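You operate a simulated robot arm through the tools that you are given. There is no shell and no other tool. Be economical: measure what you need, move in short steps, check, and stop when the job is done.

The job below is to be done with a simulated two-armed robot. You get a single attempt, and the scene is never put back.

## Task
Take the lid off the tin marked bands and lay it down on the top of the bench marked fittings.
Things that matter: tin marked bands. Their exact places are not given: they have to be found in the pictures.

It is judged by the outcome, as a careful person would: the job done as asked, and still so three seconds after it is handed in. It fails if anything else is knocked over, pushed out of place, dropped, spilled or broken. A push-on lid holds only when it is set on centred and level and pressed home; a screw cap is set on level and turned clockwise until tight.

## Robot
Two 6-joint arms with two-finger parallel grippers on one trunk, on a base that drives. Base frame: it is fixed to the floor where the robot stands at the start and does not move with it; the origin is under the middle of the robot, x ahead of it, y to its left, z up; the surface under the hand at the start is at about z = 800. Lengths are in mm, angles in degrees, forces in N, time in s.
The left shoulder is at the start at [60, 187, 1122], the right one opposite. With the tool pointing down near the work surface each hand reaches from about 220 to 620 mm from the robot's upright axis, wherever it stands, measured 20 degrees to its own side. Payload 1.57 kg a hand.
The tool frame of a hand sits at the grasp point between the pads (the TCP): z along the fingers, y along the line on which they close. The tips reach 30 mm beyond it. Largest opening 110 mm; finger width 24, thickness 12; the body of the gripper, 48 by 112 mm, starts 78 mm behind the TCP.
Orientation is that of the tool frame in the base frame, as a unit quaternion [w, x, y, z]. With the fingers straight down and closing along the base's y, the tool's x points along the base's -x, its y along +y and its z along -z.

## Interface
- The arms move only by the tool move_arm. It takes "left_rows", "right_rows" or both (then of equal length, played together; a hand with none holds still); each is a list of rows, each a list of 7 numbers: the shift along the base's x, y, z in units of 30 mm (1.0 is 30 mm), then the turn, a rotation vector about the base's x, y, z in units of 4 degrees (1.0 is 4 degrees), then the finger opening in cm, from 0 to 11. In form: [[x, y, z, ax, ay, az, hand], ...]. A call has 1 to 8 rows; each row shifts and turns the commanded pose from where the row before left it. A call with a number of a shift or a turn outside -1 to 1 is refused whole. Rows are played at 5 a second. More than 50 mm and 8.6 degrees between two rows, or a gripper value outside its range, and nothing of the call is played. A pose out of reach is approached as far as the arm can. The call stops where the force on the tool passes 40 N (or 10 N more than at its start, if that is more) or the arm is blocked; 0.2 s more then pass. Each finger travels about 153 mm/s and halts on what it meets, pressing with about 42 N; the grip force reading is that of the motor and also rises with nothing between the fingers. The clock runs only during rows and for 0.2 s after the last one: add rows that do not move to give the fingers time. It gives the time, the measured TCP pose, the force on the tool (base axes), the opening and the grip force at its end, in the units of the frame above (readings bear some noise), with the torque about the TCP (base axes, N m) and any sound that the robot's microphone picked up.
- Cameras (640 x 400 px; columns grow to the right, rows downward): "scene" is now at [5.7, -31.4, 1657.4]; the picture's right is [-0.43, -0.90, 0.00], its down [-0.72, 0.34, -0.60] and it looks along [0.55, -0.26, -0.80] (base axes); focal length 279 px, centre (320, 200). "left" rides on the left gripper at [70, -16, -141] in its tool frame; the picture's right is [0.23, 0.97, 0.00], its down [-0.86, 0.20, -0.48] and it looks along [-0.47, 0.11, 0.88] (tool axes); focal length 222 px, centre (320, 200). "right" rides on the right gripper at [70, 16, -141] in its tool frame; the picture's right is [-0.23, 0.97, 0.00], its down [-0.86, -0.20, -0.48] and it looks along [-0.47, -0.11, 0.88] (tool axes); focal length 222 px, centre (320, 200).
- capture(camera): a new picture of that camera. The clock stands still meanwhile.
- slide_trunk(by): slides the trunk up (or, below 0, down) by that many mm; the arms and the scene camera ride with it, the base frame stays. It gives what a move gives, with no picture.
- roll_base(legs): drives the robot by 1 to 6 legs, each [ahead, left, turn to the left] in mm, mm and degrees, along the robot's own axes; the way and the turn of a leg run together, so that a leg with both is an arc; at most 1500 mm and 180 degrees a leg. The arms and the cameras ride along, it lands a little off, and it stops where it bumps. It gives what a move gives.
- pan_tilt(pan, tilt): turns the head with the scene camera to pan (to the left, within 86 degrees either way) and tilt (down, from -29 to 69), counted from straight ahead of the robot. It gives what a move gives.
- pixel_to_xyz(camera, pixels): for up to 12 pixels [column, row] of the newest picture of that camera ("zoom" is the newest enlarged one), the place [x, y, z] in the base frame of the surface seen there, good to about 2 mm. The clock stands still meanwhile.
- enlarge(camera, box): a new picture of the part [left, top, right, bottom] of that camera's present view, enlarged. The clock stands still meanwhile.
- sign_off(): hands the job in; it is judged then, once.

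Keep the steps short. Do not move on a guess: measure, check each grasp and each placing, and mend mistakes. In all there are 80 turns and 70 pictures (those below and enlarged ones count). Leave the grippers open and the arms clear of the work at the hand-in unless told otherwise, and finish with a single line.

The tools are called as a command line: name --argument value ..., lists and objects as JSON in quotes. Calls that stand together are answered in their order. move_arm: Moves the arms, as the interface text tells. Its arguments: {"type":"object","properties":{"left_rows":{"type":"array","items":{"type":"array","items":{"type":"number"}}},"right_rows":{"type":"array","items":{"type":"array","items":{"type":"number"}}}},"required":[]} The other tools are called the same way: slide_trunk (by) slides the trunk up or down; roll_base (legs) drives the base; pan_tilt (pan, tilt) turns the head that bears the scene camera; capture (camera) takes a picture; pixel_to_xyz (camera, pixels) gives the place of the surface under pixels of a picture; enlarge (camera, box) takes an enlarged picture of a part of a camera's view; sign_off () hands the job in.

At the start:

```text
time: 0.0
left_ee_pos: [406.2, -7.4, 1147.7]
left_tool_rot: [0.001, 0.0, 1.0, -0.001]
left_wrist_force: [-1.1, 0.1, 0.1]
left_moment: [-0.03, 0.02, 0.02]
left_finger_gap: 109.8
left_grip_force: 0.0
right_ee_pos: [337.8, -326.4, 1158.3]
right_tool_rot: [0.0, -0.001, 1.0, -0.001]
right_wrist_force: [0.1, -0.5, -0.4]
right_moment: [0.0, 0.02, -0.01]
right_finger_gap: 109.8
right_grip_force: 0.1
trunk travel left (down, up): [-750.0, 240.0]
robot x, y, heading: [-2.2, -1.5, -0.1]
head pan, tilt: [-25.2, 52.8]
```

scene: 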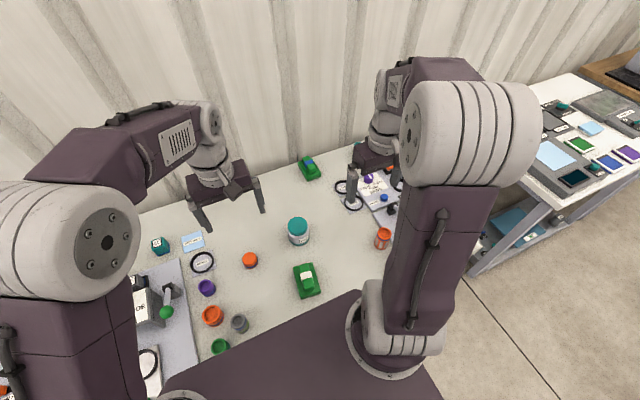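
right: 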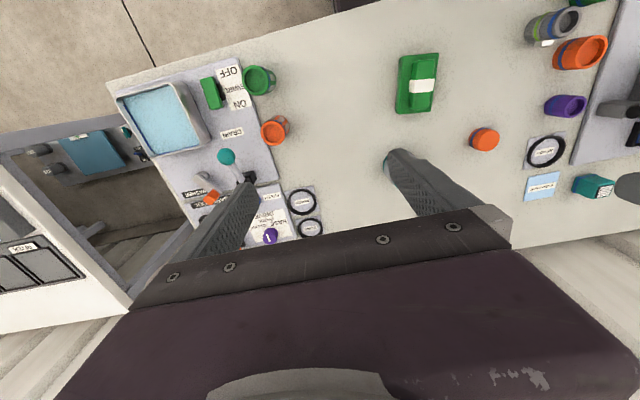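
left: 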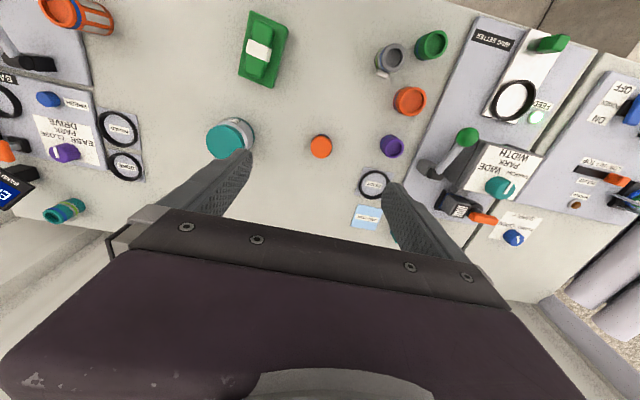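

I see a teal-lidded tin near scene (298,230). I'll enlarge it to read its mark, and also look at the bench to the right.

enlarge --camera "scene" --box '[260, 200, 340, 250]'

enlarge --camera "scene" --box '[460, 50, 640, 280]'

pixel_to_xyz --camera "scene" --pixels '[[298, 225], [298, 240], [250, 260], [306, 280], [383, 238], [240, 323], [213, 315], [540, 150], [600, 190], [280, 260]]'

```text
8.00 times, centred on (300, 225) of scene
```

zoom: 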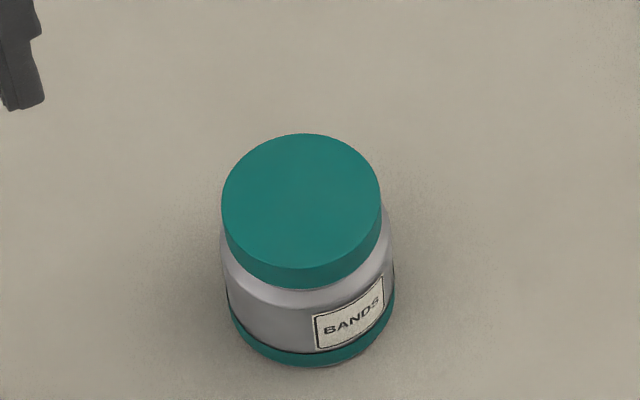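

```text
1.74 times, centred on (550, 165) of scene
```

zoom: 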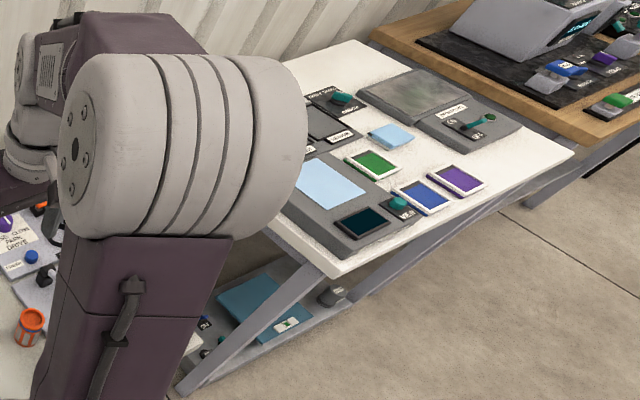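

```text
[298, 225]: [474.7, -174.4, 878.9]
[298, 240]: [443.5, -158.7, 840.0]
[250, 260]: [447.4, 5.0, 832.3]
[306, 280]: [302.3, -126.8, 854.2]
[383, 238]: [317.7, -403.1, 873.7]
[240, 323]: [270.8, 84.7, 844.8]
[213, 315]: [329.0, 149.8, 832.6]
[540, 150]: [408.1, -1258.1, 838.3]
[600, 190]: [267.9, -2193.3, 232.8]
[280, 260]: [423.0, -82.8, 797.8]
```

The tin at (475,-174), top z≈879, is marked BANDS. Next, I'll look around for the bench marked fittings.

pan_tilt --pan -80 --tilt 30

capture --camera "scene"

pan_tilt --pan 70 --tilt 30

capture --camera "scene"

```text
time: 1.2
left_ee_pos: [406.5, -7.1, 1148.9]
left_tool_rot: [0.0, -0.001, 1.0, 0.0]
left_wrist_force: [-0.1, -0.3, -0.2]
left_moment: [-0.01, 0.02, 0.05]
left_finger_gap: 110.1
left_grip_force: 0.0
right_ee_pos: [337.3, -327.0, 1158.8]
right_tool_rot: [0.0, 0.001, 1.0, 0.0]
right_wrist_force: [0.1, 0.4, 0.8]
right_moment: [0.01, 0.0, 0.02]
right_finger_gap: 110.1
right_grip_force: 0.0
trunk travel left (down, up): [-750.0, 240.0]
robot x, y, heading: [1.6, 2.4, -0.2]
head pan, tilt: [-80.0, 30.0]
```

```text
64 pictures are left
```

scene: 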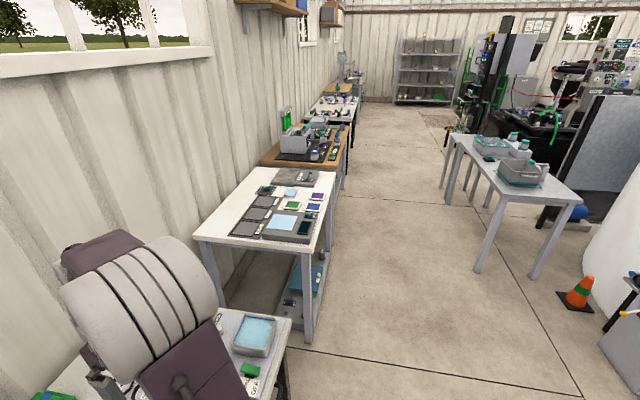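

```text
time: 3.6
left_ee_pos: [406.8, -6.4, 1148.2]
left_tool_rot: [0.0, 0.0, 1.0, 0.0]
left_wrist_force: [0.3, 0.4, -0.5]
left_moment: [-0.01, 0.0, -0.02]
left_finger_gap: 110.2
left_grip_force: 0.0
right_ee_pos: [336.9, -326.4, 1157.7]
right_tool_rot: [0.001, 0.0, 1.0, 0.0]
right_wrist_force: [0.1, -0.2, 1.0]
right_moment: [-0.03, -0.01, -0.01]
right_finger_gap: 110.0
right_grip_force: 0.0
trunk travel left (down, up): [-750.0, 240.0]
robot x, y, heading: [2.4, -2.2, 0.0]
head pan, tilt: [70.0, 30.0]
```

```text
63 pictures are left
```

scene: 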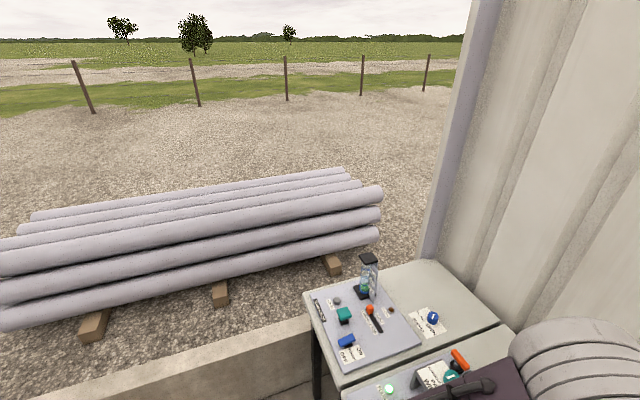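

No bench marks are readable yet. I'll look right again and enlarge the benches and tables there.

pan_tilt --pan -80 --tilt 25

enlarge --camera "scene" --box '[180, 180, 360, 300]'

enlarge --camera "scene" --box '[260, 80, 370, 200]'

enlarge --camera "scene" --box '[420, 120, 640, 300]'

```text
time: 5.9
left_ee_pos: [405.6, -6.9, 1147.7]
left_tool_rot: [0.0, -0.001, 1.0, 0.0]
left_wrist_force: [0.5, -0.5, 1.0]
left_moment: [0.0, 0.01, 0.0]
left_finger_gap: 109.9
left_grip_force: 0.0
right_ee_pos: [336.8, -325.7, 1157.6]
right_tool_rot: [0.0, 0.0, 1.0, 0.0]
right_wrist_force: [0.1, 0.4, 0.3]
right_moment: [-0.01, 0.02, 0.05]
right_finger_gap: 110.0
right_grip_force: 0.0
trunk travel left (down, up): [-750.0, 240.0]
robot x, y, heading: [3.7, -0.6, -0.2]
head pan, tilt: [-80.0, 25.0]
```

```text
3.33 times, centred on (270, 240) of scene
```

zoom: 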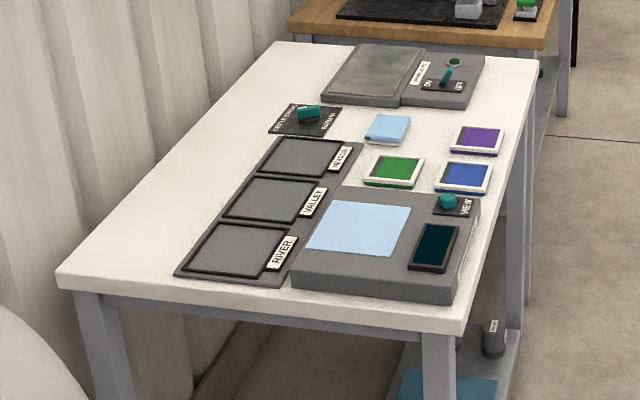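

```text
3.33 times, centred on (315, 140) of scene
```

zoom: 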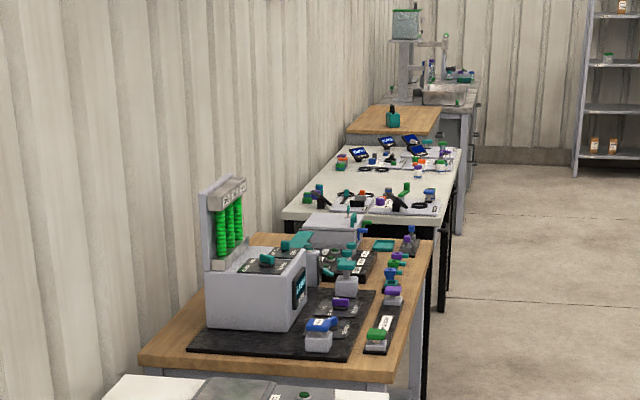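

```text
2.22 times, centred on (530, 210) of scene
```

zoom: 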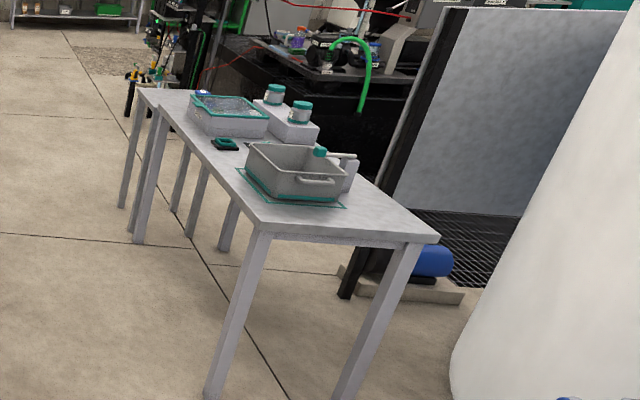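

No plates are visible from this side. They may be on the front edges facing the aisle. Before backing up, I'll measure how far the things on the right and behind are.

pixel_to_xyz --camera "zoom" --pixels '[[260, 230], [430, 235], [150, 95], [460, 370], [560, 200], [100, 380], [620, 350]]'

pan_tilt --pan -86 --tilt 50

capture --camera "scene"

pixel_to_xyz --camera "scene" --pixels '[[630, 380], [630, 250], [600, 100], [500, 390], [560, 300], [630, 20]]'

```text
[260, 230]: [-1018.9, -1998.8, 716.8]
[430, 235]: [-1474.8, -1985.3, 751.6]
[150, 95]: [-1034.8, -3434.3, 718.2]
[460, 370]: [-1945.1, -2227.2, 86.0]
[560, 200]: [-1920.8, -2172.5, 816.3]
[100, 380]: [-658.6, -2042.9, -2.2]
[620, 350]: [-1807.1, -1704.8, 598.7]
```

```text
time: 6.8
left_ee_pos: [405.8, -7.2, 1148.7]
left_tool_rot: [0.0, 0.0, 1.0, 0.0]
left_wrist_force: [0.5, 0.1, 0.4]
left_moment: [-0.01, -0.02, -0.01]
left_finger_gap: 109.7
left_grip_force: 0.0
right_ee_pos: [338.3, -326.4, 1157.9]
right_tool_rot: [-0.001, -0.001, 1.0, 0.0]
right_wrist_force: [0.2, -0.8, -1.0]
right_moment: [-0.01, 0.0, 0.01]
right_finger_gap: 109.9
right_grip_force: 0.1
trunk travel left (down, up): [-750.0, 240.0]
robot x, y, heading: [-2.8, 2.6, -0.0]
head pan, tilt: [-85.9, 50.0]
```

```text
59 pictures are left
```

scene: 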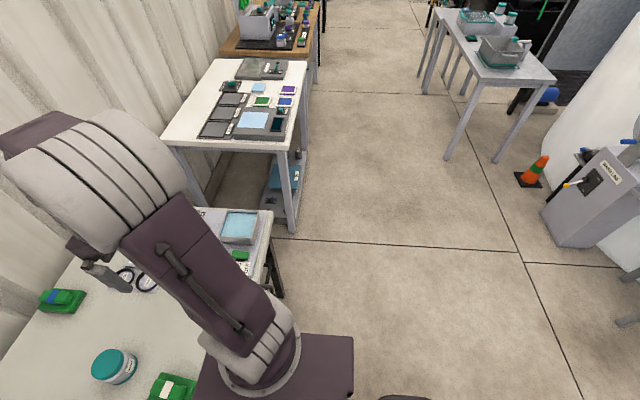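

```text
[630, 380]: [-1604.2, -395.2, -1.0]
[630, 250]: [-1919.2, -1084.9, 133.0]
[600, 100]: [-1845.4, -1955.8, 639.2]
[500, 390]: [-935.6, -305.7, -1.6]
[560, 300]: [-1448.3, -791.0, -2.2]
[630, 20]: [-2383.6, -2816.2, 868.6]
```

The aisle is clear back to about x=-1000. I'll back up 500 mm and look at this bench's front edge and the others.

roll_base --legs '[[-500, 0, 0]]'

pan_tilt --pan -50 --tilt 30

capture --camera "scene"

pan_tilt --pan 20 --tilt 40

capture --camera "scene"

```text
time: 9.8
left_ee_pos: [-88.9, -7.3, 1147.8]
left_tool_rot: [0.0, 0.002, 1.0, 0.0]
left_wrist_force: [0.8, 1.5, 0.1]
left_moment: [0.0, 0.0, -0.01]
left_finger_gap: 110.2
left_grip_force: 0.1
right_ee_pos: [-159.7, -326.9, 1158.5]
right_tool_rot: [0.0, 0.001, 1.0, 0.0]
right_wrist_force: [0.0, 0.0, 0.3]
right_moment: [-0.03, 0.03, 0.02]
right_finger_gap: 109.9
right_grip_force: 0.1
trunk travel left (down, up): [-750.0, 240.0]
robot x, y, heading: [-495.4, -1.6, -0.1]
head pan, tilt: [-85.9, 50.0]
```

```text
time: 10.8
left_ee_pos: [-89.3, -6.7, 1148.7]
left_tool_rot: [0.0, 0.001, 1.0, 0.0]
left_wrist_force: [-0.4, 1.1, -0.6]
left_moment: [0.01, -0.02, -0.02]
left_finger_gap: 110.0
left_grip_force: 0.1
right_ee_pos: [-159.7, -326.8, 1158.3]
right_tool_rot: [0.0, 0.002, 1.0, 0.0]
right_wrist_force: [-0.1, 0.4, 1.1]
right_moment: [0.03, 0.01, -0.04]
right_finger_gap: 110.0
right_grip_force: 0.0
trunk travel left (down, up): [-750.0, 240.0]
robot x, y, heading: [-499.0, -0.5, -0.2]
head pan, tilt: [-50.0, 30.0]
```

```text
58 pictures are left
```

scene: 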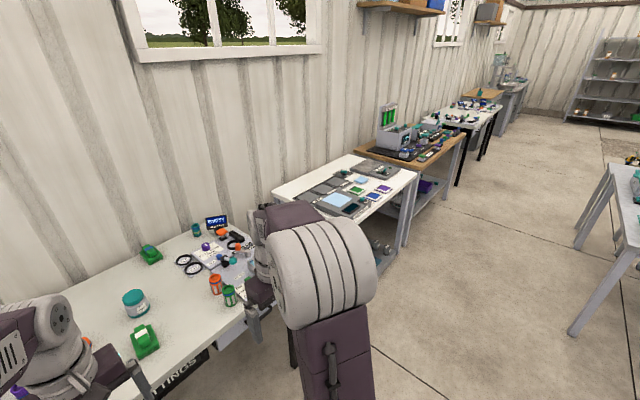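

```text
time: 12.2
left_ee_pos: [-88.8, -7.8, 1148.6]
left_tool_rot: [0.0, 0.002, 1.0, 0.0]
left_wrist_force: [-0.4, 0.5, -0.6]
left_moment: [-0.03, 0.02, 0.01]
left_finger_gap: 110.3
left_grip_force: 0.1
right_ee_pos: [-159.1, -325.7, 1159.1]
right_tool_rot: [-0.001, 0.002, 1.0, 0.0]
right_wrist_force: [0.5, 0.2, 0.6]
right_moment: [-0.02, 0.03, -0.03]
right_finger_gap: 109.9
right_grip_force: 0.0
trunk travel left (down, up): [-750.0, 240.0]
robot x, y, heading: [-497.6, 2.6, -0.4]
head pan, tilt: [20.0, 40.0]
```

```text
57 pictures are left
```

scene: 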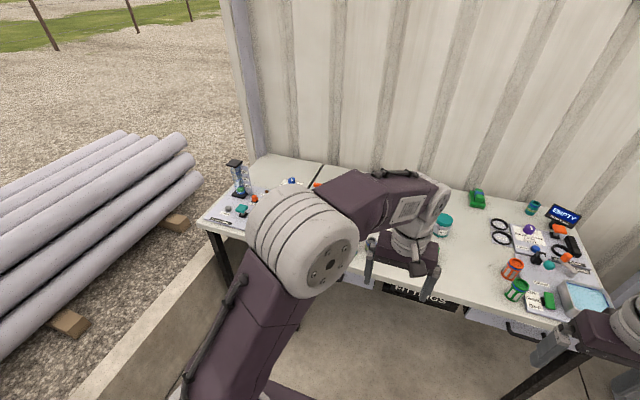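

A "…TTINGS" plate is on the front of this same bench. I'll enlarge it to confirm.

enlarge --camera "scene" --box '[370, 260, 550, 370]'

pixel_to_xyz --camera "scene" --pixels '[[415, 296], [320, 172], [305, 190], [560, 330], [443, 218]]'

```text
3.56 times, centred on (460, 315) of scene
```

zoom: 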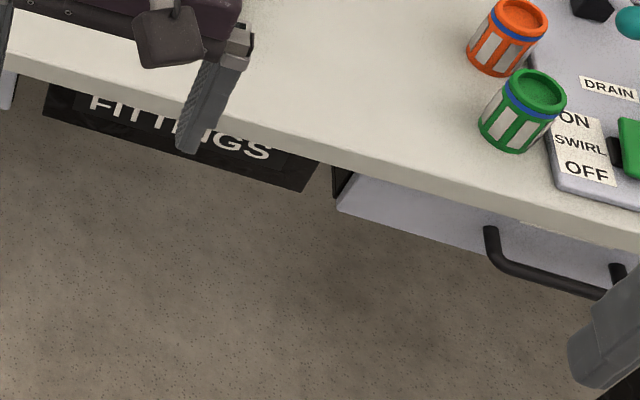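

```text
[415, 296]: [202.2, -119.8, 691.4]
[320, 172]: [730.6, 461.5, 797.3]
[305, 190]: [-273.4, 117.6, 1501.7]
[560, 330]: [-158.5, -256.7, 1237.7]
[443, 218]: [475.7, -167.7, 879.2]
```

FITTINGS is the bench the tin stands on. I'll drive back to the start place and look down at the tin.

roll_base --legs '[[495, 0, 0]]'

pan_tilt --pan -18 --tilt 60

capture --camera "scene"

```text
time: 15.1
left_ee_pos: [399.5, -9.8, 1148.6]
left_tool_rot: [0.0, 0.002, 1.0, 0.0]
left_wrist_force: [-0.4, 0.2, -0.2]
left_moment: [0.03, 0.0, -0.02]
left_finger_gap: 110.0
left_grip_force: 0.0
right_ee_pos: [329.2, -327.5, 1157.1]
right_tool_rot: [0.0, 0.002, 1.0, 0.0]
right_wrist_force: [-0.2, -0.3, 0.5]
right_moment: [0.0, -0.03, 0.0]
right_finger_gap: 110.1
right_grip_force: 0.2
trunk travel left (down, up): [-750.0, 240.0]
robot x, y, heading: [-8.0, 0.6, -0.3]
head pan, tilt: [20.0, 40.0]
```

```text
time: 16.1
left_ee_pos: [399.8, -8.6, 1148.4]
left_tool_rot: [0.0, 0.002, 1.0, 0.0]
left_wrist_force: [0.0, 0.7, 0.4]
left_moment: [0.02, -0.02, -0.02]
left_finger_gap: 110.1
left_grip_force: 0.1
right_ee_pos: [330.3, -328.6, 1158.9]
right_tool_rot: [0.0, 0.001, 1.0, 0.0]
right_wrist_force: [-0.2, 0.1, -0.3]
right_moment: [0.0, -0.04, 0.01]
right_finger_gap: 109.8
right_grip_force: 0.0
trunk travel left (down, up): [-750.0, 240.0]
robot x, y, heading: [-7.0, 2.7, -0.2]
head pan, tilt: [-18.0, 60.0]
```

```text
55 pictures are left
```

scene: 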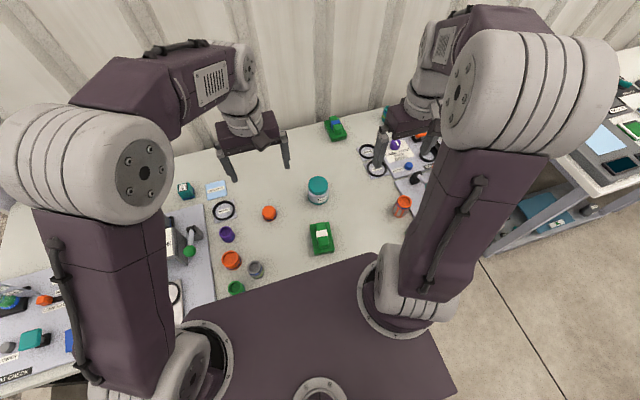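

I'll enlarge the tin to measure its lid edges and the body.

enlarge --camera "scene" --box '[286, 170, 350, 210]'

```text
10.00 times, centred on (318, 190) of scene
```

zoom: 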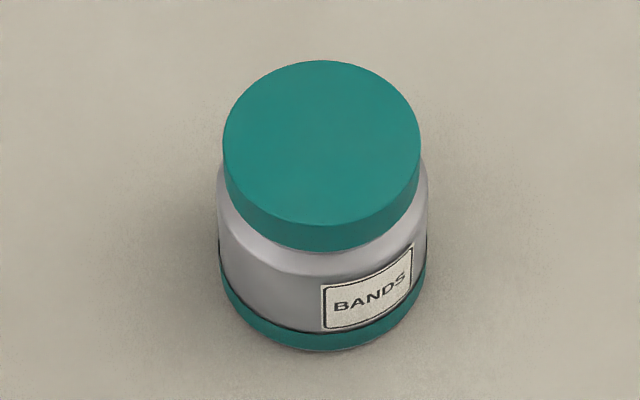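

pixel_to_xyz --camera "zoom" --pixels '[[228, 140], [415, 140], [321, 64], [321, 215], [321, 140], [321, 245], [321, 262], [321, 335], [250, 245], [321, 225], [400, 240]]'

```text
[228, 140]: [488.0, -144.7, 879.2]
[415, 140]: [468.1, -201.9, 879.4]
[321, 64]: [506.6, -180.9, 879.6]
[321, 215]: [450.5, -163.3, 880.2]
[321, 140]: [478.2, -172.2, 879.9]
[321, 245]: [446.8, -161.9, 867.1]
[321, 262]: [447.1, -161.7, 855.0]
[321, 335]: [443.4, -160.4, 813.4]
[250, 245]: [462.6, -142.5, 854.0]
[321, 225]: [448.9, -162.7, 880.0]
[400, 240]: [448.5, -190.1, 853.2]
```

Lid: top z≈879.5, centre ≈(478,-173), Ø≈62, lower edge ≈z 865, with a slightly wider shoulder below it. I'll move the left hand aside and bring the right hand above the tin.

move_arm --left_rows '[[0, 0.5, 0, 0, 0, 0, 11], [0, 0.5, 0, 0, 0, 0, 11], [0, 0.5, 0, 0, 0, 0, 11], [0, 0.5, 0, 0, 0, 0, 11], [0, 0.5, 0, 0, 0, 0, 11], [0, 0.5, 0, 0, 0, 0, 11]]' --right_rows '[[0.822, 0.864, -0.878, 0, 0, 0, 11], [0.822, 0.864, -0.878, 0, 0, 0, 11], [0.822, 0.864, -0.878, 0, 0, 0, 11], [0.822, 0.864, -0.878, 0, 0, 0, 11], [0.822, 0.864, -0.878, 0, 0, 0, 11], [0.822, 0.864, -0.878, 0, 0, 0, 11]]'

capture --camera "right"

capture --camera "scene"

```text
time: 17.5
left_ee_pos: [401.4, 80.5, 1148.7]
left_tool_rot: [0.001, 0.002, 1.0, -0.001]
left_wrist_force: [1.2, 0.3, 0.8]
left_moment: [-0.02, 0.04, 0.02]
left_finger_gap: 110.0
left_grip_force: 0.1
right_ee_pos: [479.5, -172.9, 1000.2]
right_tool_rot: [-0.002, 0.002, 1.0, -0.001]
right_wrist_force: [-0.2, -0.4, -0.5]
right_moment: [-0.04, 0.07, 0.0]
right_finger_gap: 110.0
right_grip_force: 0.1
trunk travel left (down, up): [-750.0, 240.0]
robot x, y, heading: [-4.7, -1.5, -0.1]
head pan, tilt: [-18.0, 60.0]
```

```text
53 pictures are left
```

right: 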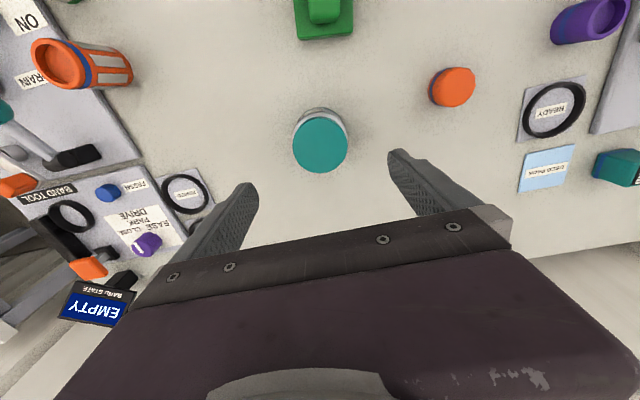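

```text
52 pictures are left
```

scene: 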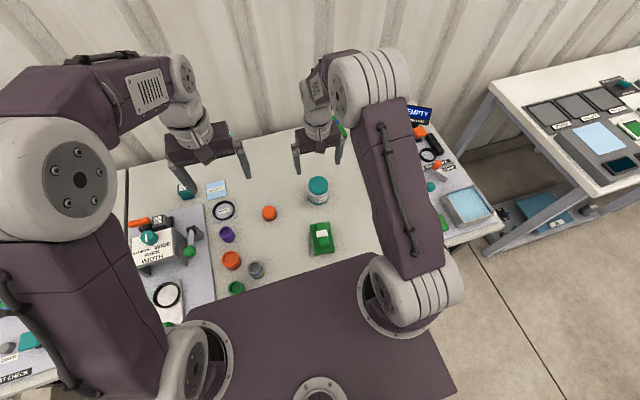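

The tin sits between the fingers. I'll cross-check its place with the right camera.

pixel_to_xyz --camera "right" --pixels '[[320, 145], [296, 145], [345, 145], [320, 119], [320, 170]]'

```text
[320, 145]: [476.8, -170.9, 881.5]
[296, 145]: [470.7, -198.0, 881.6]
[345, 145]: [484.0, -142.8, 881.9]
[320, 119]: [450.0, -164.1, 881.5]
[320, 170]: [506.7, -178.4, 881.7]
```

The centre is ≈(477.5,-171.5). I'll descend with the fingers open to TCP z≈897, tips ≈867.

move_arm --right_rows '[[-0.06, 0.05, -0.86, 0, 0, 0, 11], [0, 0, -0.86, 0, 0, 0, 11], [0, 0, -0.86, 0, 0, 0, 11], [0, 0, -0.86, 0, 0, 0, 11]]'

capture --camera "right"

enlarge --camera "scene" --box '[278, 160, 358, 210]'

```text
time: 18.5
left_ee_pos: [401.5, 80.2, 1147.3]
left_tool_rot: [0.0, 0.003, 1.0, 0.0]
left_wrist_force: [-0.1, 0.1, -0.2]
left_moment: [-0.01, 0.04, -0.02]
left_finger_gap: 110.2
left_grip_force: 0.1
right_ee_pos: [477.9, -171.8, 896.1]
right_tool_rot: [0.0, 0.001, 1.0, -0.001]
right_wrist_force: [1.1, 0.3, -0.6]
right_moment: [0.01, -0.03, 0.04]
right_finger_gap: 109.8
right_grip_force: 0.1
trunk travel left (down, up): [-750.0, 240.0]
robot x, y, heading: [-7.6, -0.7, -0.3]
head pan, tilt: [-18.0, 60.0]
```

```text
51 pictures are left
```

right: 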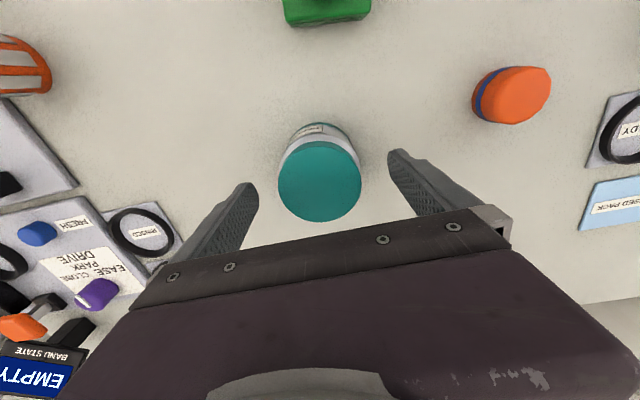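

```text
8.00 times, centred on (318, 185) of scene
```

zoom: 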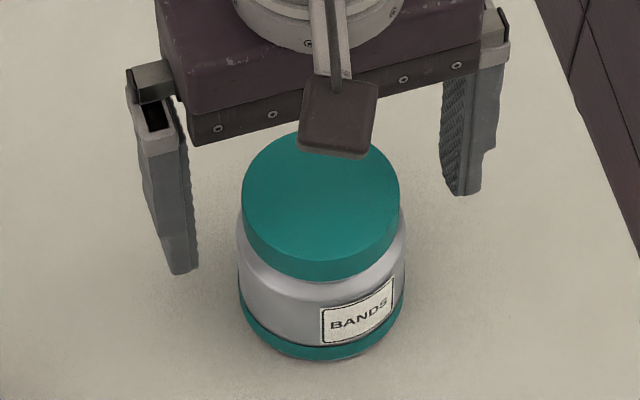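

The fingers flank the lid evenly. I'll close slowly on it.

move_arm --right_rows '[[0, 0, 0, 0, 0, 0, 9], [0, 0, 0, 0, 0, 0, 7.5], [0, 0, 0, 0, 0, 0, 6.8], [0, 0, 0, 0, 0, 0, 6.2], [0, 0, 0, 0, 0, 0, 5.6], [0, 0, 0, 0, 0, 0, 5.0], [0, 0, 0, 0, 0, 0, 5.0]]'

enlarge --camera "scene" --box '[278, 160, 358, 210]'

```text
time: 20.1
left_ee_pos: [400.3, 80.1, 1147.9]
left_tool_rot: [0.0, 0.001, 1.0, 0.0]
left_wrist_force: [-0.8, -0.1, -0.4]
left_moment: [-0.03, 0.0, -0.01]
left_finger_gap: 110.3
left_grip_force: 0.0
right_ee_pos: [477.0, -171.5, 896.7]
right_tool_rot: [0.0, 0.002, 1.0, 0.0]
right_wrist_force: [-0.8, 0.4, -1.1]
right_moment: [0.01, -0.04, -0.07]
right_finger_gap: 68.9
right_grip_force: 42.0
trunk travel left (down, up): [-750.0, 240.0]
robot x, y, heading: [-5.6, 0.3, -0.3]
head pan, tilt: [-18.0, 60.0]
```

```text
8.00 times, centred on (318, 185) of scene
```

zoom: 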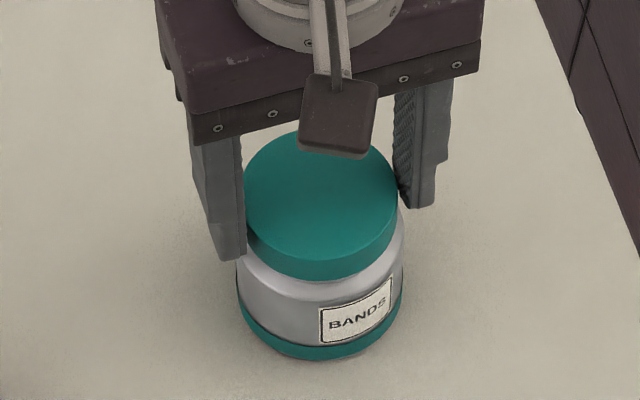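

The gap is 68.9, wider than I measured the lid (~65), so the tips may be on the shoulder. I'll open, rise 5 mm, and close again to compare.

move_arm --right_rows '[[0, 0, 0, 0, 0, 0, 8], [0, 0, 0.17, 0, 0, 0, 8], [0, 0, 0, 0, 0, 0, 7], [0, 0, 0, 0, 0, 0, 6.4], [0, 0, 0, 0, 0, 0, 5.8], [0, 0, 0, 0, 0, 0, 5], [0, 0, 0, 0, 0, 0, 5]]'

enlarge --camera "scene" --box '[278, 160, 358, 210]'

```text
time: 21.7
left_ee_pos: [400.0, 80.7, 1149.2]
left_tool_rot: [0.0, 0.001, 1.0, 0.0]
left_wrist_force: [0.1, -0.5, 0.1]
left_moment: [0.01, 0.02, 0.01]
left_finger_gap: 109.7
left_grip_force: 0.1
right_ee_pos: [475.4, -171.0, 901.5]
right_tool_rot: [0.0, 0.002, 1.0, 0.0]
right_wrist_force: [-0.2, 0.7, 0.9]
right_moment: [0.02, 0.0, 0.0]
right_finger_gap: 68.7
right_grip_force: 41.7
trunk travel left (down, up): [-750.0, 240.0]
robot x, y, heading: [-7.2, 2.0, -0.2]
head pan, tilt: [-18.0, 60.0]
```

```text
8.00 times, centred on (318, 185) of scene
```

zoom: 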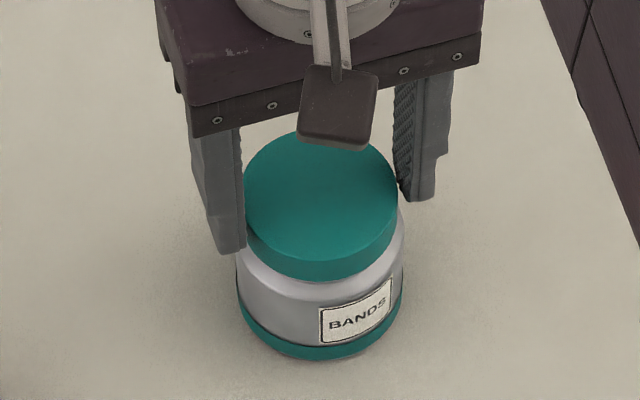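

Same gap 5 mm higher, so it is the lid that is held. I'll pull up gently in small steps.

move_arm --right_rows '[[0, 0, 0.1, 0, 0, 0, 5], [0, 0, 0.1, 0, 0, 0, 5], [0, 0, 0.1, 0, 0, 0, 5]]'

enlarge --camera "scene" --box '[278, 160, 358, 210]'

```text
time: 22.5
left_ee_pos: [401.1, 81.3, 1147.8]
left_tool_rot: [0.0, 0.002, 1.0, 0.0]
left_wrist_force: [0.0, 0.5, 0.8]
left_moment: [0.02, 0.0, 0.0]
left_finger_gap: 110.0
left_grip_force: 0.1
right_ee_pos: [475.7, -171.4, 910.8]
right_tool_rot: [-0.001, 0.002, 1.0, 0.0]
right_wrist_force: [0.1, 0.3, -0.7]
right_moment: [0.0, -0.02, 0.0]
right_finger_gap: 68.8
right_grip_force: 42.4
trunk travel left (down, up): [-750.0, 240.0]
robot x, y, heading: [-4.8, -3.6, -0.0]
head pan, tilt: [-18.0, 60.0]
```

```text
8.00 times, centred on (318, 185) of scene
```

zoom: 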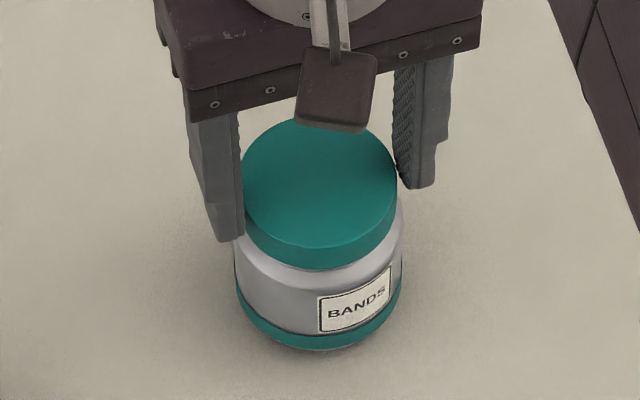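

The whole tin came up with the lid (base rim rose), so the body must be held with the left hand. First I'll set the tin back down.

move_arm --right_rows '[[0, 0, -0.1, 0, 0, 0, 5], [0, 0, -0.1, 0, 0, 0, 5], [0, 0, -0.1, 0, 0, 0, 5], [0, 0, 0, 0, 0, 0, 5]]'

enlarge --camera "scene" --box '[278, 160, 358, 210]'

```text
time: 23.5
left_ee_pos: [402.2, 81.1, 1148.9]
left_tool_rot: [-0.001, 0.002, 1.0, 0.0]
left_wrist_force: [0.1, 0.5, -0.2]
left_moment: [-0.01, 0.01, 0.0]
left_finger_gap: 109.9
left_grip_force: 0.0
right_ee_pos: [476.9, -171.7, 902.2]
right_tool_rot: [0.0, 0.002, 1.0, 0.0]
right_wrist_force: [0.2, -1.0, -1.2]
right_moment: [-0.02, 0.01, 0.01]
right_finger_gap: 68.9
right_grip_force: 42.5
trunk travel left (down, up): [-750.0, 240.0]
robot x, y, heading: [-6.4, -2.4, -0.4]
head pan, tilt: [-18.0, 60.0]
```

```text
8.00 times, centred on (318, 185) of scene
```

zoom: 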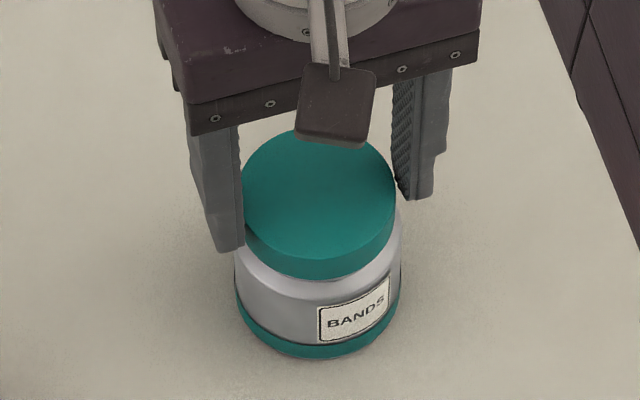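

The tin is down again, lid still held. Now I'll turn the left hand to a slanted side approach (fingers pointing forward-right and 40° down), turning in place up high.

move_arm --left_rows '[[0, 0, 0, -0.408, -0.707, -0.875, 11], [0, 0, 0, -0.408, -0.707, -0.875, 11], [0, 0, 0, -0.408, -0.707, -0.875, 11], [0, 0, 0, -0.408, -0.707, -0.875, 11], [0, 0, 0, -0.408, -0.707, -0.875, 11], [0, 0, 0, -0.408, -0.707, -0.875, 11], [0, 0, 0, -0.408, -0.707, -0.875, 11], [0, 0, 0, -0.408, -0.707, -0.875, 11]]'

move_arm --left_rows '[[0, 0, 0, -0.408, -0.707, -0.875, 11], [0, 0, 0, -0.408, -0.707, -0.875, 11], [0, 0, 0, -0.408, -0.707, -0.875, 11], [0, 0, 0, -0.408, -0.707, -0.875, 11], [0, 0, 0, -0.408, -0.707, -0.875, 11], [0, 0, 0, -0.408, -0.707, -0.875, 11], [0, 0, 0, -0.408, -0.707, -0.875, 11], [0, 0, 0, -0.408, -0.707, -0.875, 11]]'

capture --camera "scene"

```text
time: 25.3
left_ee_pos: [401.0, 80.6, 1149.3]
left_tool_rot: [0.194, 0.241, 0.944, -0.112]
left_wrist_force: [-0.3, 0.1, 0.6]
left_moment: [0.01, 0.02, 0.0]
left_finger_gap: 109.8
left_grip_force: 0.0
right_ee_pos: [476.5, -171.4, 902.9]
right_tool_rot: [0.0, 0.002, 1.0, 0.0]
right_wrist_force: [0.2, -0.3, -1.4]
right_moment: [0.01, 0.02, -0.01]
right_finger_gap: 68.7
right_grip_force: 42.6
trunk travel left (down, up): [-750.0, 240.0]
robot x, y, heading: [-3.9, 2.4, -0.1]
head pan, tilt: [-18.0, 60.0]
```

```text
time: 27.1
left_ee_pos: [401.4, 82.4, 1148.5]
left_tool_rot: [0.368, 0.454, 0.784, -0.21]
left_wrist_force: [-0.9, 0.7, 0.0]
left_moment: [0.01, 0.0, 0.02]
left_finger_gap: 109.8
left_grip_force: 0.2
right_ee_pos: [477.4, -171.0, 901.5]
right_tool_rot: [0.0, 0.002, 1.0, 0.0]
right_wrist_force: [-0.1, 0.6, -0.4]
right_moment: [-0.05, 0.01, 0.02]
right_finger_gap: 68.6
right_grip_force: 41.8
trunk travel left (down, up): [-750.0, 240.0]
robot x, y, heading: [-8.4, -0.8, 0.3]
head pan, tilt: [-18.0, 60.0]
```

```text
45 pictures are left
```

scene: 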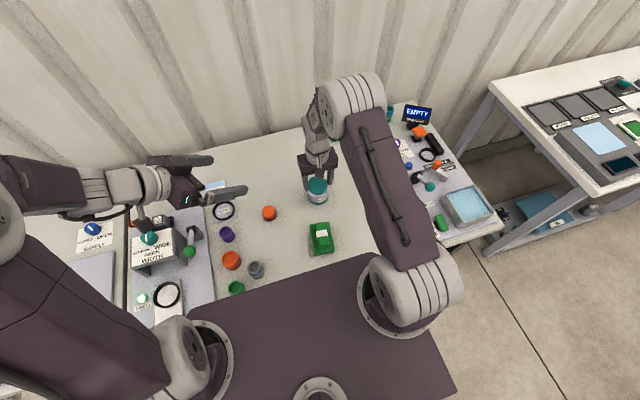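

The turn is right (tool z ≈ (0.39,-0.66,-0.64)). I'll move to a pre-grasp point about 100 mm back from the tin body.

move_arm --left_rows '[[0.13, -0.733, -0.96, 0, 0, 0, 11], [0.13, -0.733, -0.96, 0, 0, 0, 11], [0.13, -0.733, -0.96, 0, 0, 0, 11], [0.13, -0.733, -0.96, 0, 0, 0, 11], [0.13, -0.733, -0.96, 0, 0, 0, 11], [0.13, -0.733, -0.96, 0, 0, 0, 11], [0.13, -0.733, -0.96, 0, 0, 0, 11], [0.13, -0.733, -0.96, 0, 0, 0, 11]]'

capture --camera "left"

capture --camera "scene"

```text
time: 28.9
left_ee_pos: [455.1, -99.9, 934.1]
left_tool_rot: [0.363, 0.454, 0.785, -0.213]
left_wrist_force: [-0.2, 0.5, 0.6]
left_moment: [-0.03, 0.0, 0.01]
left_finger_gap: 110.0
left_grip_force: 0.1
left hand out of reach, approached as far as the arm can: row 5, 6, 7, 8
right_ee_pos: [477.3, -171.4, 902.7]
right_tool_rot: [0.0, 0.001, 1.0, 0.0]
right_wrist_force: [-0.2, -0.6, -0.4]
right_moment: [-0.02, 0.02, 0.02]
right_finger_gap: 68.4
right_grip_force: 42.4
trunk travel left (down, up): [-750.0, 240.0]
robot x, y, heading: [-4.3, 1.3, -0.1]
head pan, tilt: [-18.0, 60.0]
```

```text
44 pictures are left
```

left: 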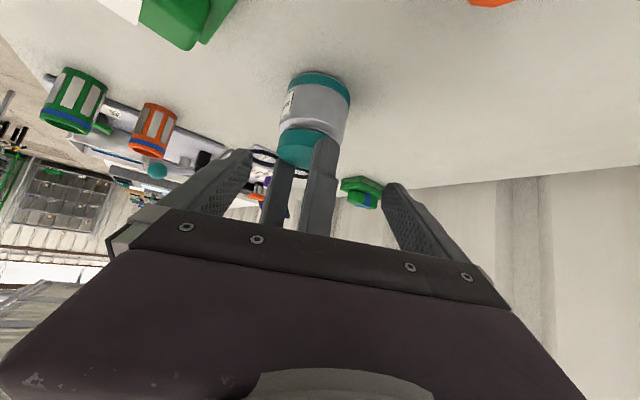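

```text
43 pictures are left
```

scene: 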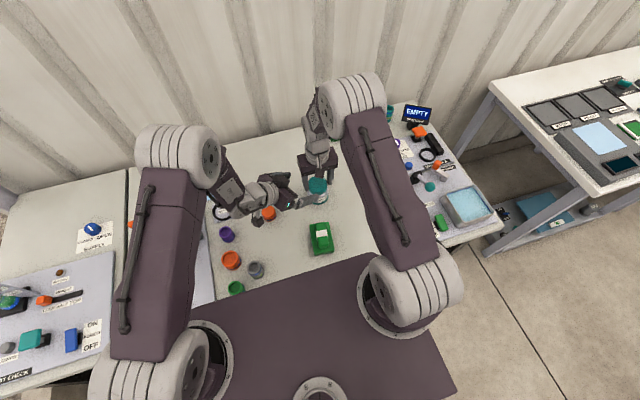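

The left arm was too folded on that path, but the grasp point lies further from the shoulder. I'll make a small step toward the point 60 mm before the grasp and read where it lands.

move_arm --left_rows '[[0.12, -0.24, -0.37, 0, 0, 0, 11], [0.12, -0.24, -0.37, 0, 0, 0, 11]]'

```text
time: 29.5
left_ee_pos: [461.9, -113.3, 911.9]
left_tool_rot: [0.365, 0.455, 0.784, -0.213]
left_wrist_force: [0.0, 0.2, -0.8]
left_moment: [-0.02, -0.02, -0.02]
left_finger_gap: 110.1
left_grip_force: 0.1
right_ee_pos: [476.8, -171.6, 901.0]
right_tool_rot: [-0.001, 0.002, 1.0, 0.0]
right_wrist_force: [0.4, -0.6, -0.3]
right_moment: [-0.05, -0.01, 0.0]
right_finger_gap: 67.9
right_grip_force: 41.7
trunk travel left (down, up): [-750.0, 240.0]
robot x, y, heading: [-3.5, 2.3, -0.1]
head pan, tilt: [-18.0, 60.0]
```

That step landed exactly, relative to the actual pose. I'll line up on the tin's axis while going lower.

move_arm --left_rows '[[-0.1, -0.13, -0.53, 0, 0, 0, 11], [-0.32, -0.13, -0.53, 0, 0, 0, 11]]'

capture --camera "left"

enlarge --camera "scene" --box '[220, 130, 380, 230]'

```text
time: 30.1
left_ee_pos: [465.1, -125.6, 883.6]
left_tool_rot: [0.363, 0.455, 0.784, -0.214]
left_wrist_force: [-0.8, -0.1, -0.3]
left_moment: [0.0, -0.04, 0.0]
left_finger_gap: 110.1
left_grip_force: 0.1
left hand out of reach, approached as far as the arm can: row 1, 2
right_ee_pos: [478.4, -172.0, 901.3]
right_tool_rot: [0.001, 0.002, 1.0, 0.0]
right_wrist_force: [0.2, -0.2, -1.2]
right_moment: [0.01, -0.01, 0.03]
right_finger_gap: 68.0
right_grip_force: 41.8
trunk travel left (down, up): [-750.0, 240.0]
robot x, y, heading: [-4.7, -0.5, -0.2]
head pan, tilt: [-18.0, 60.0]
```

```text
42 pictures are left
```

left: 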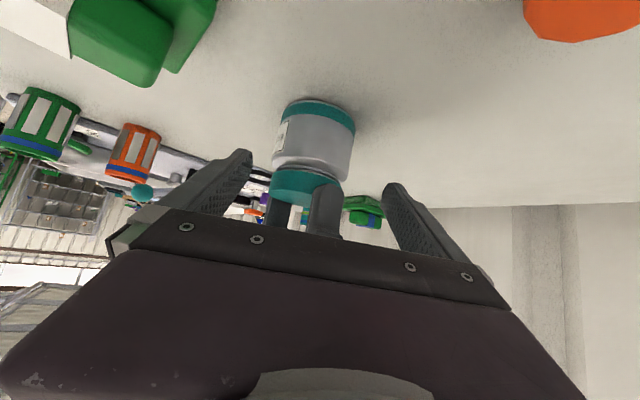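

```text
4.00 times, centred on (300, 180) of scene
```

zoom: 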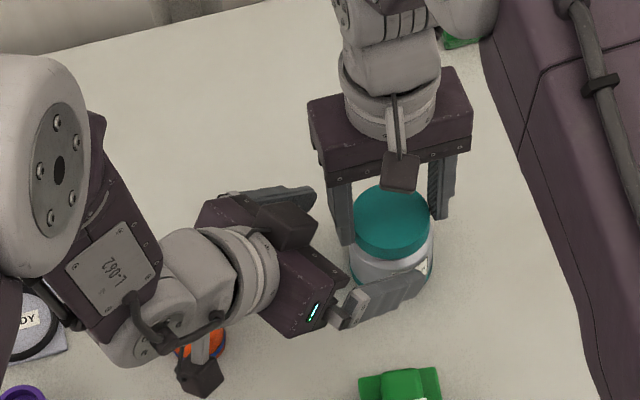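

It slides along the fold limit but is nearly aligned: tin 13 mm off-centre between the open fingers, still clear. I'll finish toward the grasp point (470,-161,836).

move_arm --left_rows '[[0.056, -0.4, -0.53, 0, 0, 0, 11], [0.056, -0.4, -0.53, 0, 0, 0, 11]]'

enlarge --camera "scene" --box '[220, 130, 380, 230]'

```text
time: 30.7
left_ee_pos: [468.3, -150.7, 851.3]
left_tool_rot: [0.366, 0.454, 0.784, -0.21]
left_wrist_force: [0.2, 0.7, 0.0]
left_moment: [-0.02, 0.02, 0.03]
left_finger_gap: 110.0
left_grip_force: 0.0
right_ee_pos: [477.3, -171.1, 902.2]
right_tool_rot: [0.0, 0.002, 1.0, 0.0]
right_wrist_force: [0.4, -0.5, -0.8]
right_moment: [-0.02, 0.02, 0.0]
right_finger_gap: 67.9
right_grip_force: 41.5
trunk travel left (down, up): [-750.0, 240.0]
robot x, y, heading: [-6.6, 0.2, -0.1]
head pan, tilt: [-18.0, 60.0]
```

```text
4.00 times, centred on (300, 180) of scene
```

zoom: 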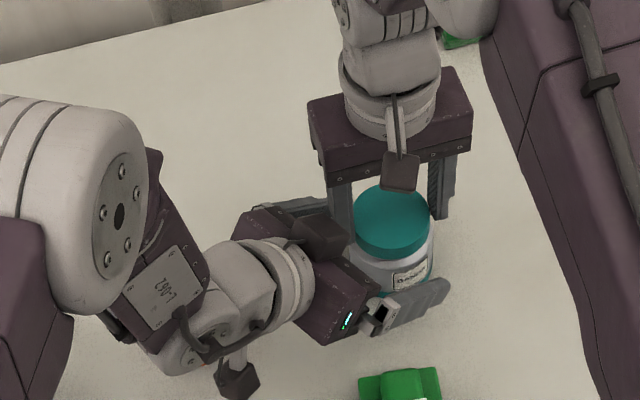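

In reach now. One more step, then I'll check.

move_arm --left_rows '[[0.05, -0.36, -0.5, 0, 0, 0, 11], [0, 0, 0, 0, 0, 0, 11]]'

enlarge --camera "scene" --box '[260, 150, 360, 212]'

capture --camera "left"

```text
time: 31.3
left_ee_pos: [468.6, -159.2, 835.6]
left_tool_rot: [0.366, 0.454, 0.785, -0.21]
left_wrist_force: [-12.6, 27.8, 15.4]
left_moment: [-1.86, -1.04, 0.38]
left_finger_gap: 109.8
left_grip_force: 0.0
right_ee_pos: [478.0, -172.4, 901.3]
right_tool_rot: [0.001, 0.002, 1.0, 0.0]
right_wrist_force: [13.4, -28.3, -16.1]
right_moment: [-0.21, 0.05, -0.28]
right_finger_gap: 67.6
right_grip_force: 41.6
trunk travel left (down, up): [-750.0, 240.0]
robot x, y, heading: [-5.0, 1.2, -0.2]
head pan, tilt: [-18.0, 60.0]
```

```text
6.40 times, centred on (310, 181) of scene
```

zoom: 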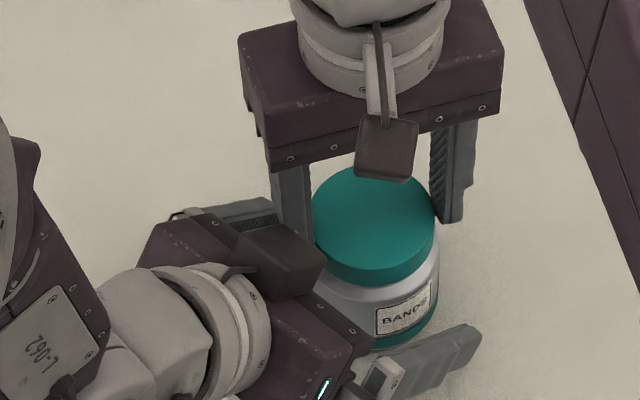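

```text
38 pictures are left
```

left: 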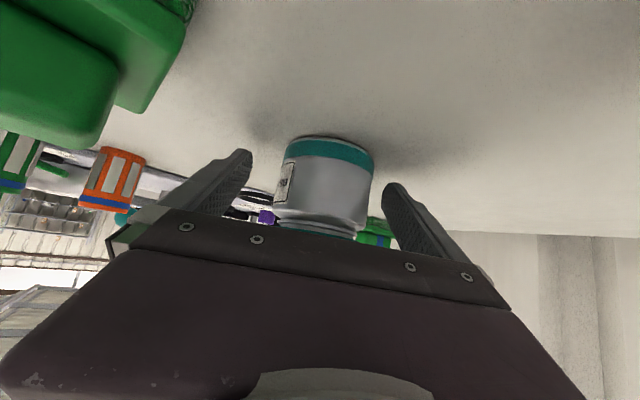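

There's 30 N between the hands: the left gripper's housing touches the right finger. I'll back the left off 8 mm along its axis.

move_arm --left_rows '[[-0.1, 0.18, 0.17, 0, 0, 0, 11], [0, 0, 0, 0, 0, 0, 11]]'

enlarge --camera "scene" --box '[260, 150, 360, 212]'

```text
time: 31.9
left_ee_pos: [466.6, -155.4, 840.4]
left_tool_rot: [0.366, 0.456, 0.784, -0.21]
left_wrist_force: [0.4, -0.2, -0.6]
left_moment: [0.01, 0.0, -0.02]
left_finger_gap: 110.1
left_grip_force: 0.1
right_ee_pos: [477.6, -171.2, 902.8]
right_tool_rot: [-0.001, 0.001, 1.0, 0.0]
right_wrist_force: [-0.1, 0.8, 0.7]
right_moment: [0.05, 0.04, -0.01]
right_finger_gap: 68.0
right_grip_force: 42.0
trunk travel left (down, up): [-750.0, 240.0]
robot x, y, heading: [-4.8, 0.2, -0.3]
head pan, tilt: [-18.0, 60.0]
```

```text
6.40 times, centred on (310, 181) of scene
```

zoom: 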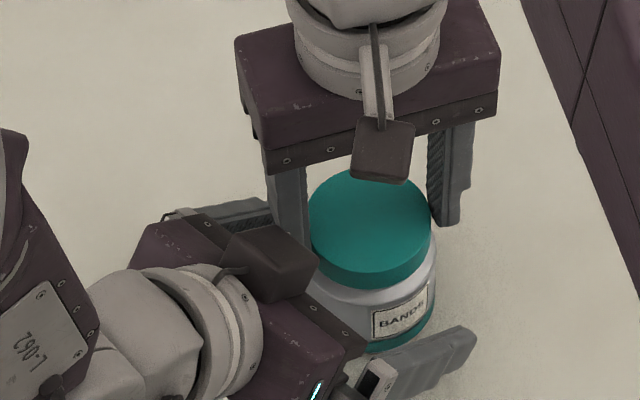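

The force is gone and the tin is centred within ~1 mm. I'll close the left fingers on the tin body in steps.

move_arm --left_rows '[[0, 0, 0, 0, 0, 0, 9], [0, 0, 0, 0, 0, 0, 7.8], [0, 0, 0, 0, 0, 0, 7.2], [0, 0, 0, 0, 0, 0, 6.8], [0, 0, 0, 0, 0, 0, 6.2], [0, 0, 0, 0, 0, 0, 5.5], [0, 0, 0, 0, 0, 0, 5.0]]'

capture --camera "left"

enlarge --camera "scene" --box '[260, 150, 360, 212]'

```text
time: 33.5
left_ee_pos: [467.9, -153.9, 842.9]
left_tool_rot: [0.368, 0.452, 0.785, -0.21]
left_wrist_force: [26.1, 8.3, -5.0]
left_moment: [0.0, 0.47, 0.58]
left_finger_gap: 69.2
left_grip_force: 41.7
right_ee_pos: [474.7, -172.1, 902.5]
right_tool_rot: [-0.005, 0.002, 1.0, 0.0]
right_wrist_force: [-24.7, -8.0, 8.8]
right_moment: [-0.36, 0.77, -0.1]
right_finger_gap: 67.3
right_grip_force: 42.2
trunk travel left (down, up): [-750.0, 240.0]
robot x, y, heading: [-9.5, -3.1, -0.3]
head pan, tilt: [-18.0, 60.0]
```

```text
36 pictures are left
```

left: 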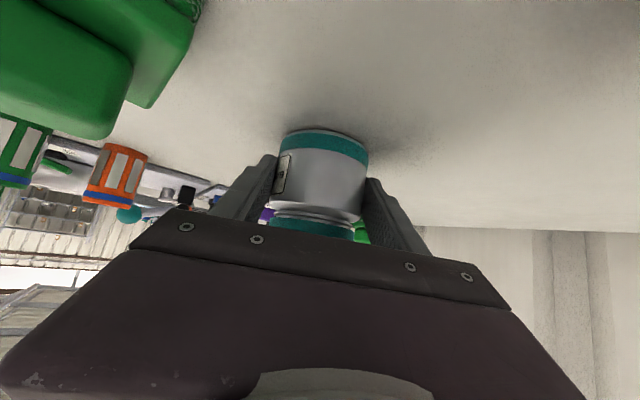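

```text
6.40 times, centred on (310, 181) of scene
```

zoom: 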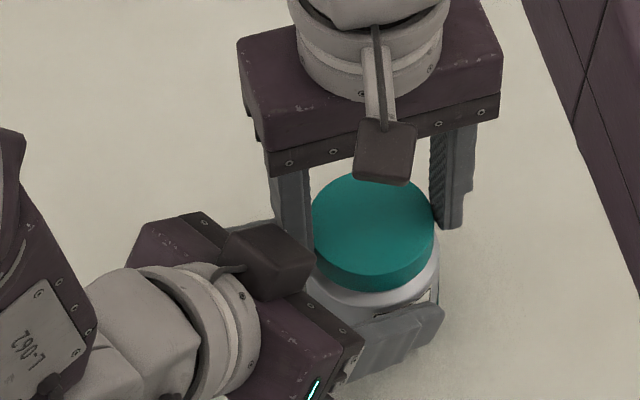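

The left hand holds the body, with ~26 N side strain between hands. I'll relieve it with a small left shift in +x.

move_arm --left_rows '[[0.08, 0.03, 0, 0, 0, 0, 5], [0, 0, 0, 0, 0, 0, 5]]'

```text
time: 34.1
left_ee_pos: [468.6, -155.4, 842.7]
left_tool_rot: [0.368, 0.454, 0.784, -0.211]
left_wrist_force: [17.8, 10.1, 1.2]
left_moment: [-0.18, 0.27, 0.45]
left_finger_gap: 69.0
left_grip_force: 41.9
right_ee_pos: [475.4, -171.2, 901.1]
right_tool_rot: [-0.002, 0.002, 1.0, 0.0]
right_wrist_force: [-19.2, -9.8, 1.7]
right_moment: [-0.42, 0.76, -0.11]
right_finger_gap: 66.9
right_grip_force: 42.3
trunk travel left (down, up): [-750.0, 240.0]
robot x, y, heading: [-7.1, -2.2, -0.0]
head pan, tilt: [-18.0, 60.0]
```

move_arm --left_rows '[[0.08, 0.05, 0, 0, 0, 0, 5], [0.08, 0.05, 0, 0, 0, 0, 5], [0, 0, 0, 0, 0, 0, 5]]'

```text
time: 34.9
left_ee_pos: [471.9, -153.7, 842.9]
left_tool_rot: [0.367, 0.456, 0.782, -0.213]
left_wrist_force: [-3.6, -8.8, 7.4]
left_moment: [-0.46, 0.02, -0.12]
left_finger_gap: 68.2
left_grip_force: 42.2
right_ee_pos: [479.5, -170.0, 902.6]
right_tool_rot: [0.004, 0.003, 1.0, 0.001]
right_wrist_force: [3.2, 8.9, -8.7]
right_moment: [0.88, -0.32, 0.05]
right_finger_gap: 67.3
right_grip_force: 41.8
trunk travel left (down, up): [-750.0, 240.0]
robot x, y, heading: [-6.6, -1.3, -0.2]
head pan, tilt: [-18.0, 60.0]
```

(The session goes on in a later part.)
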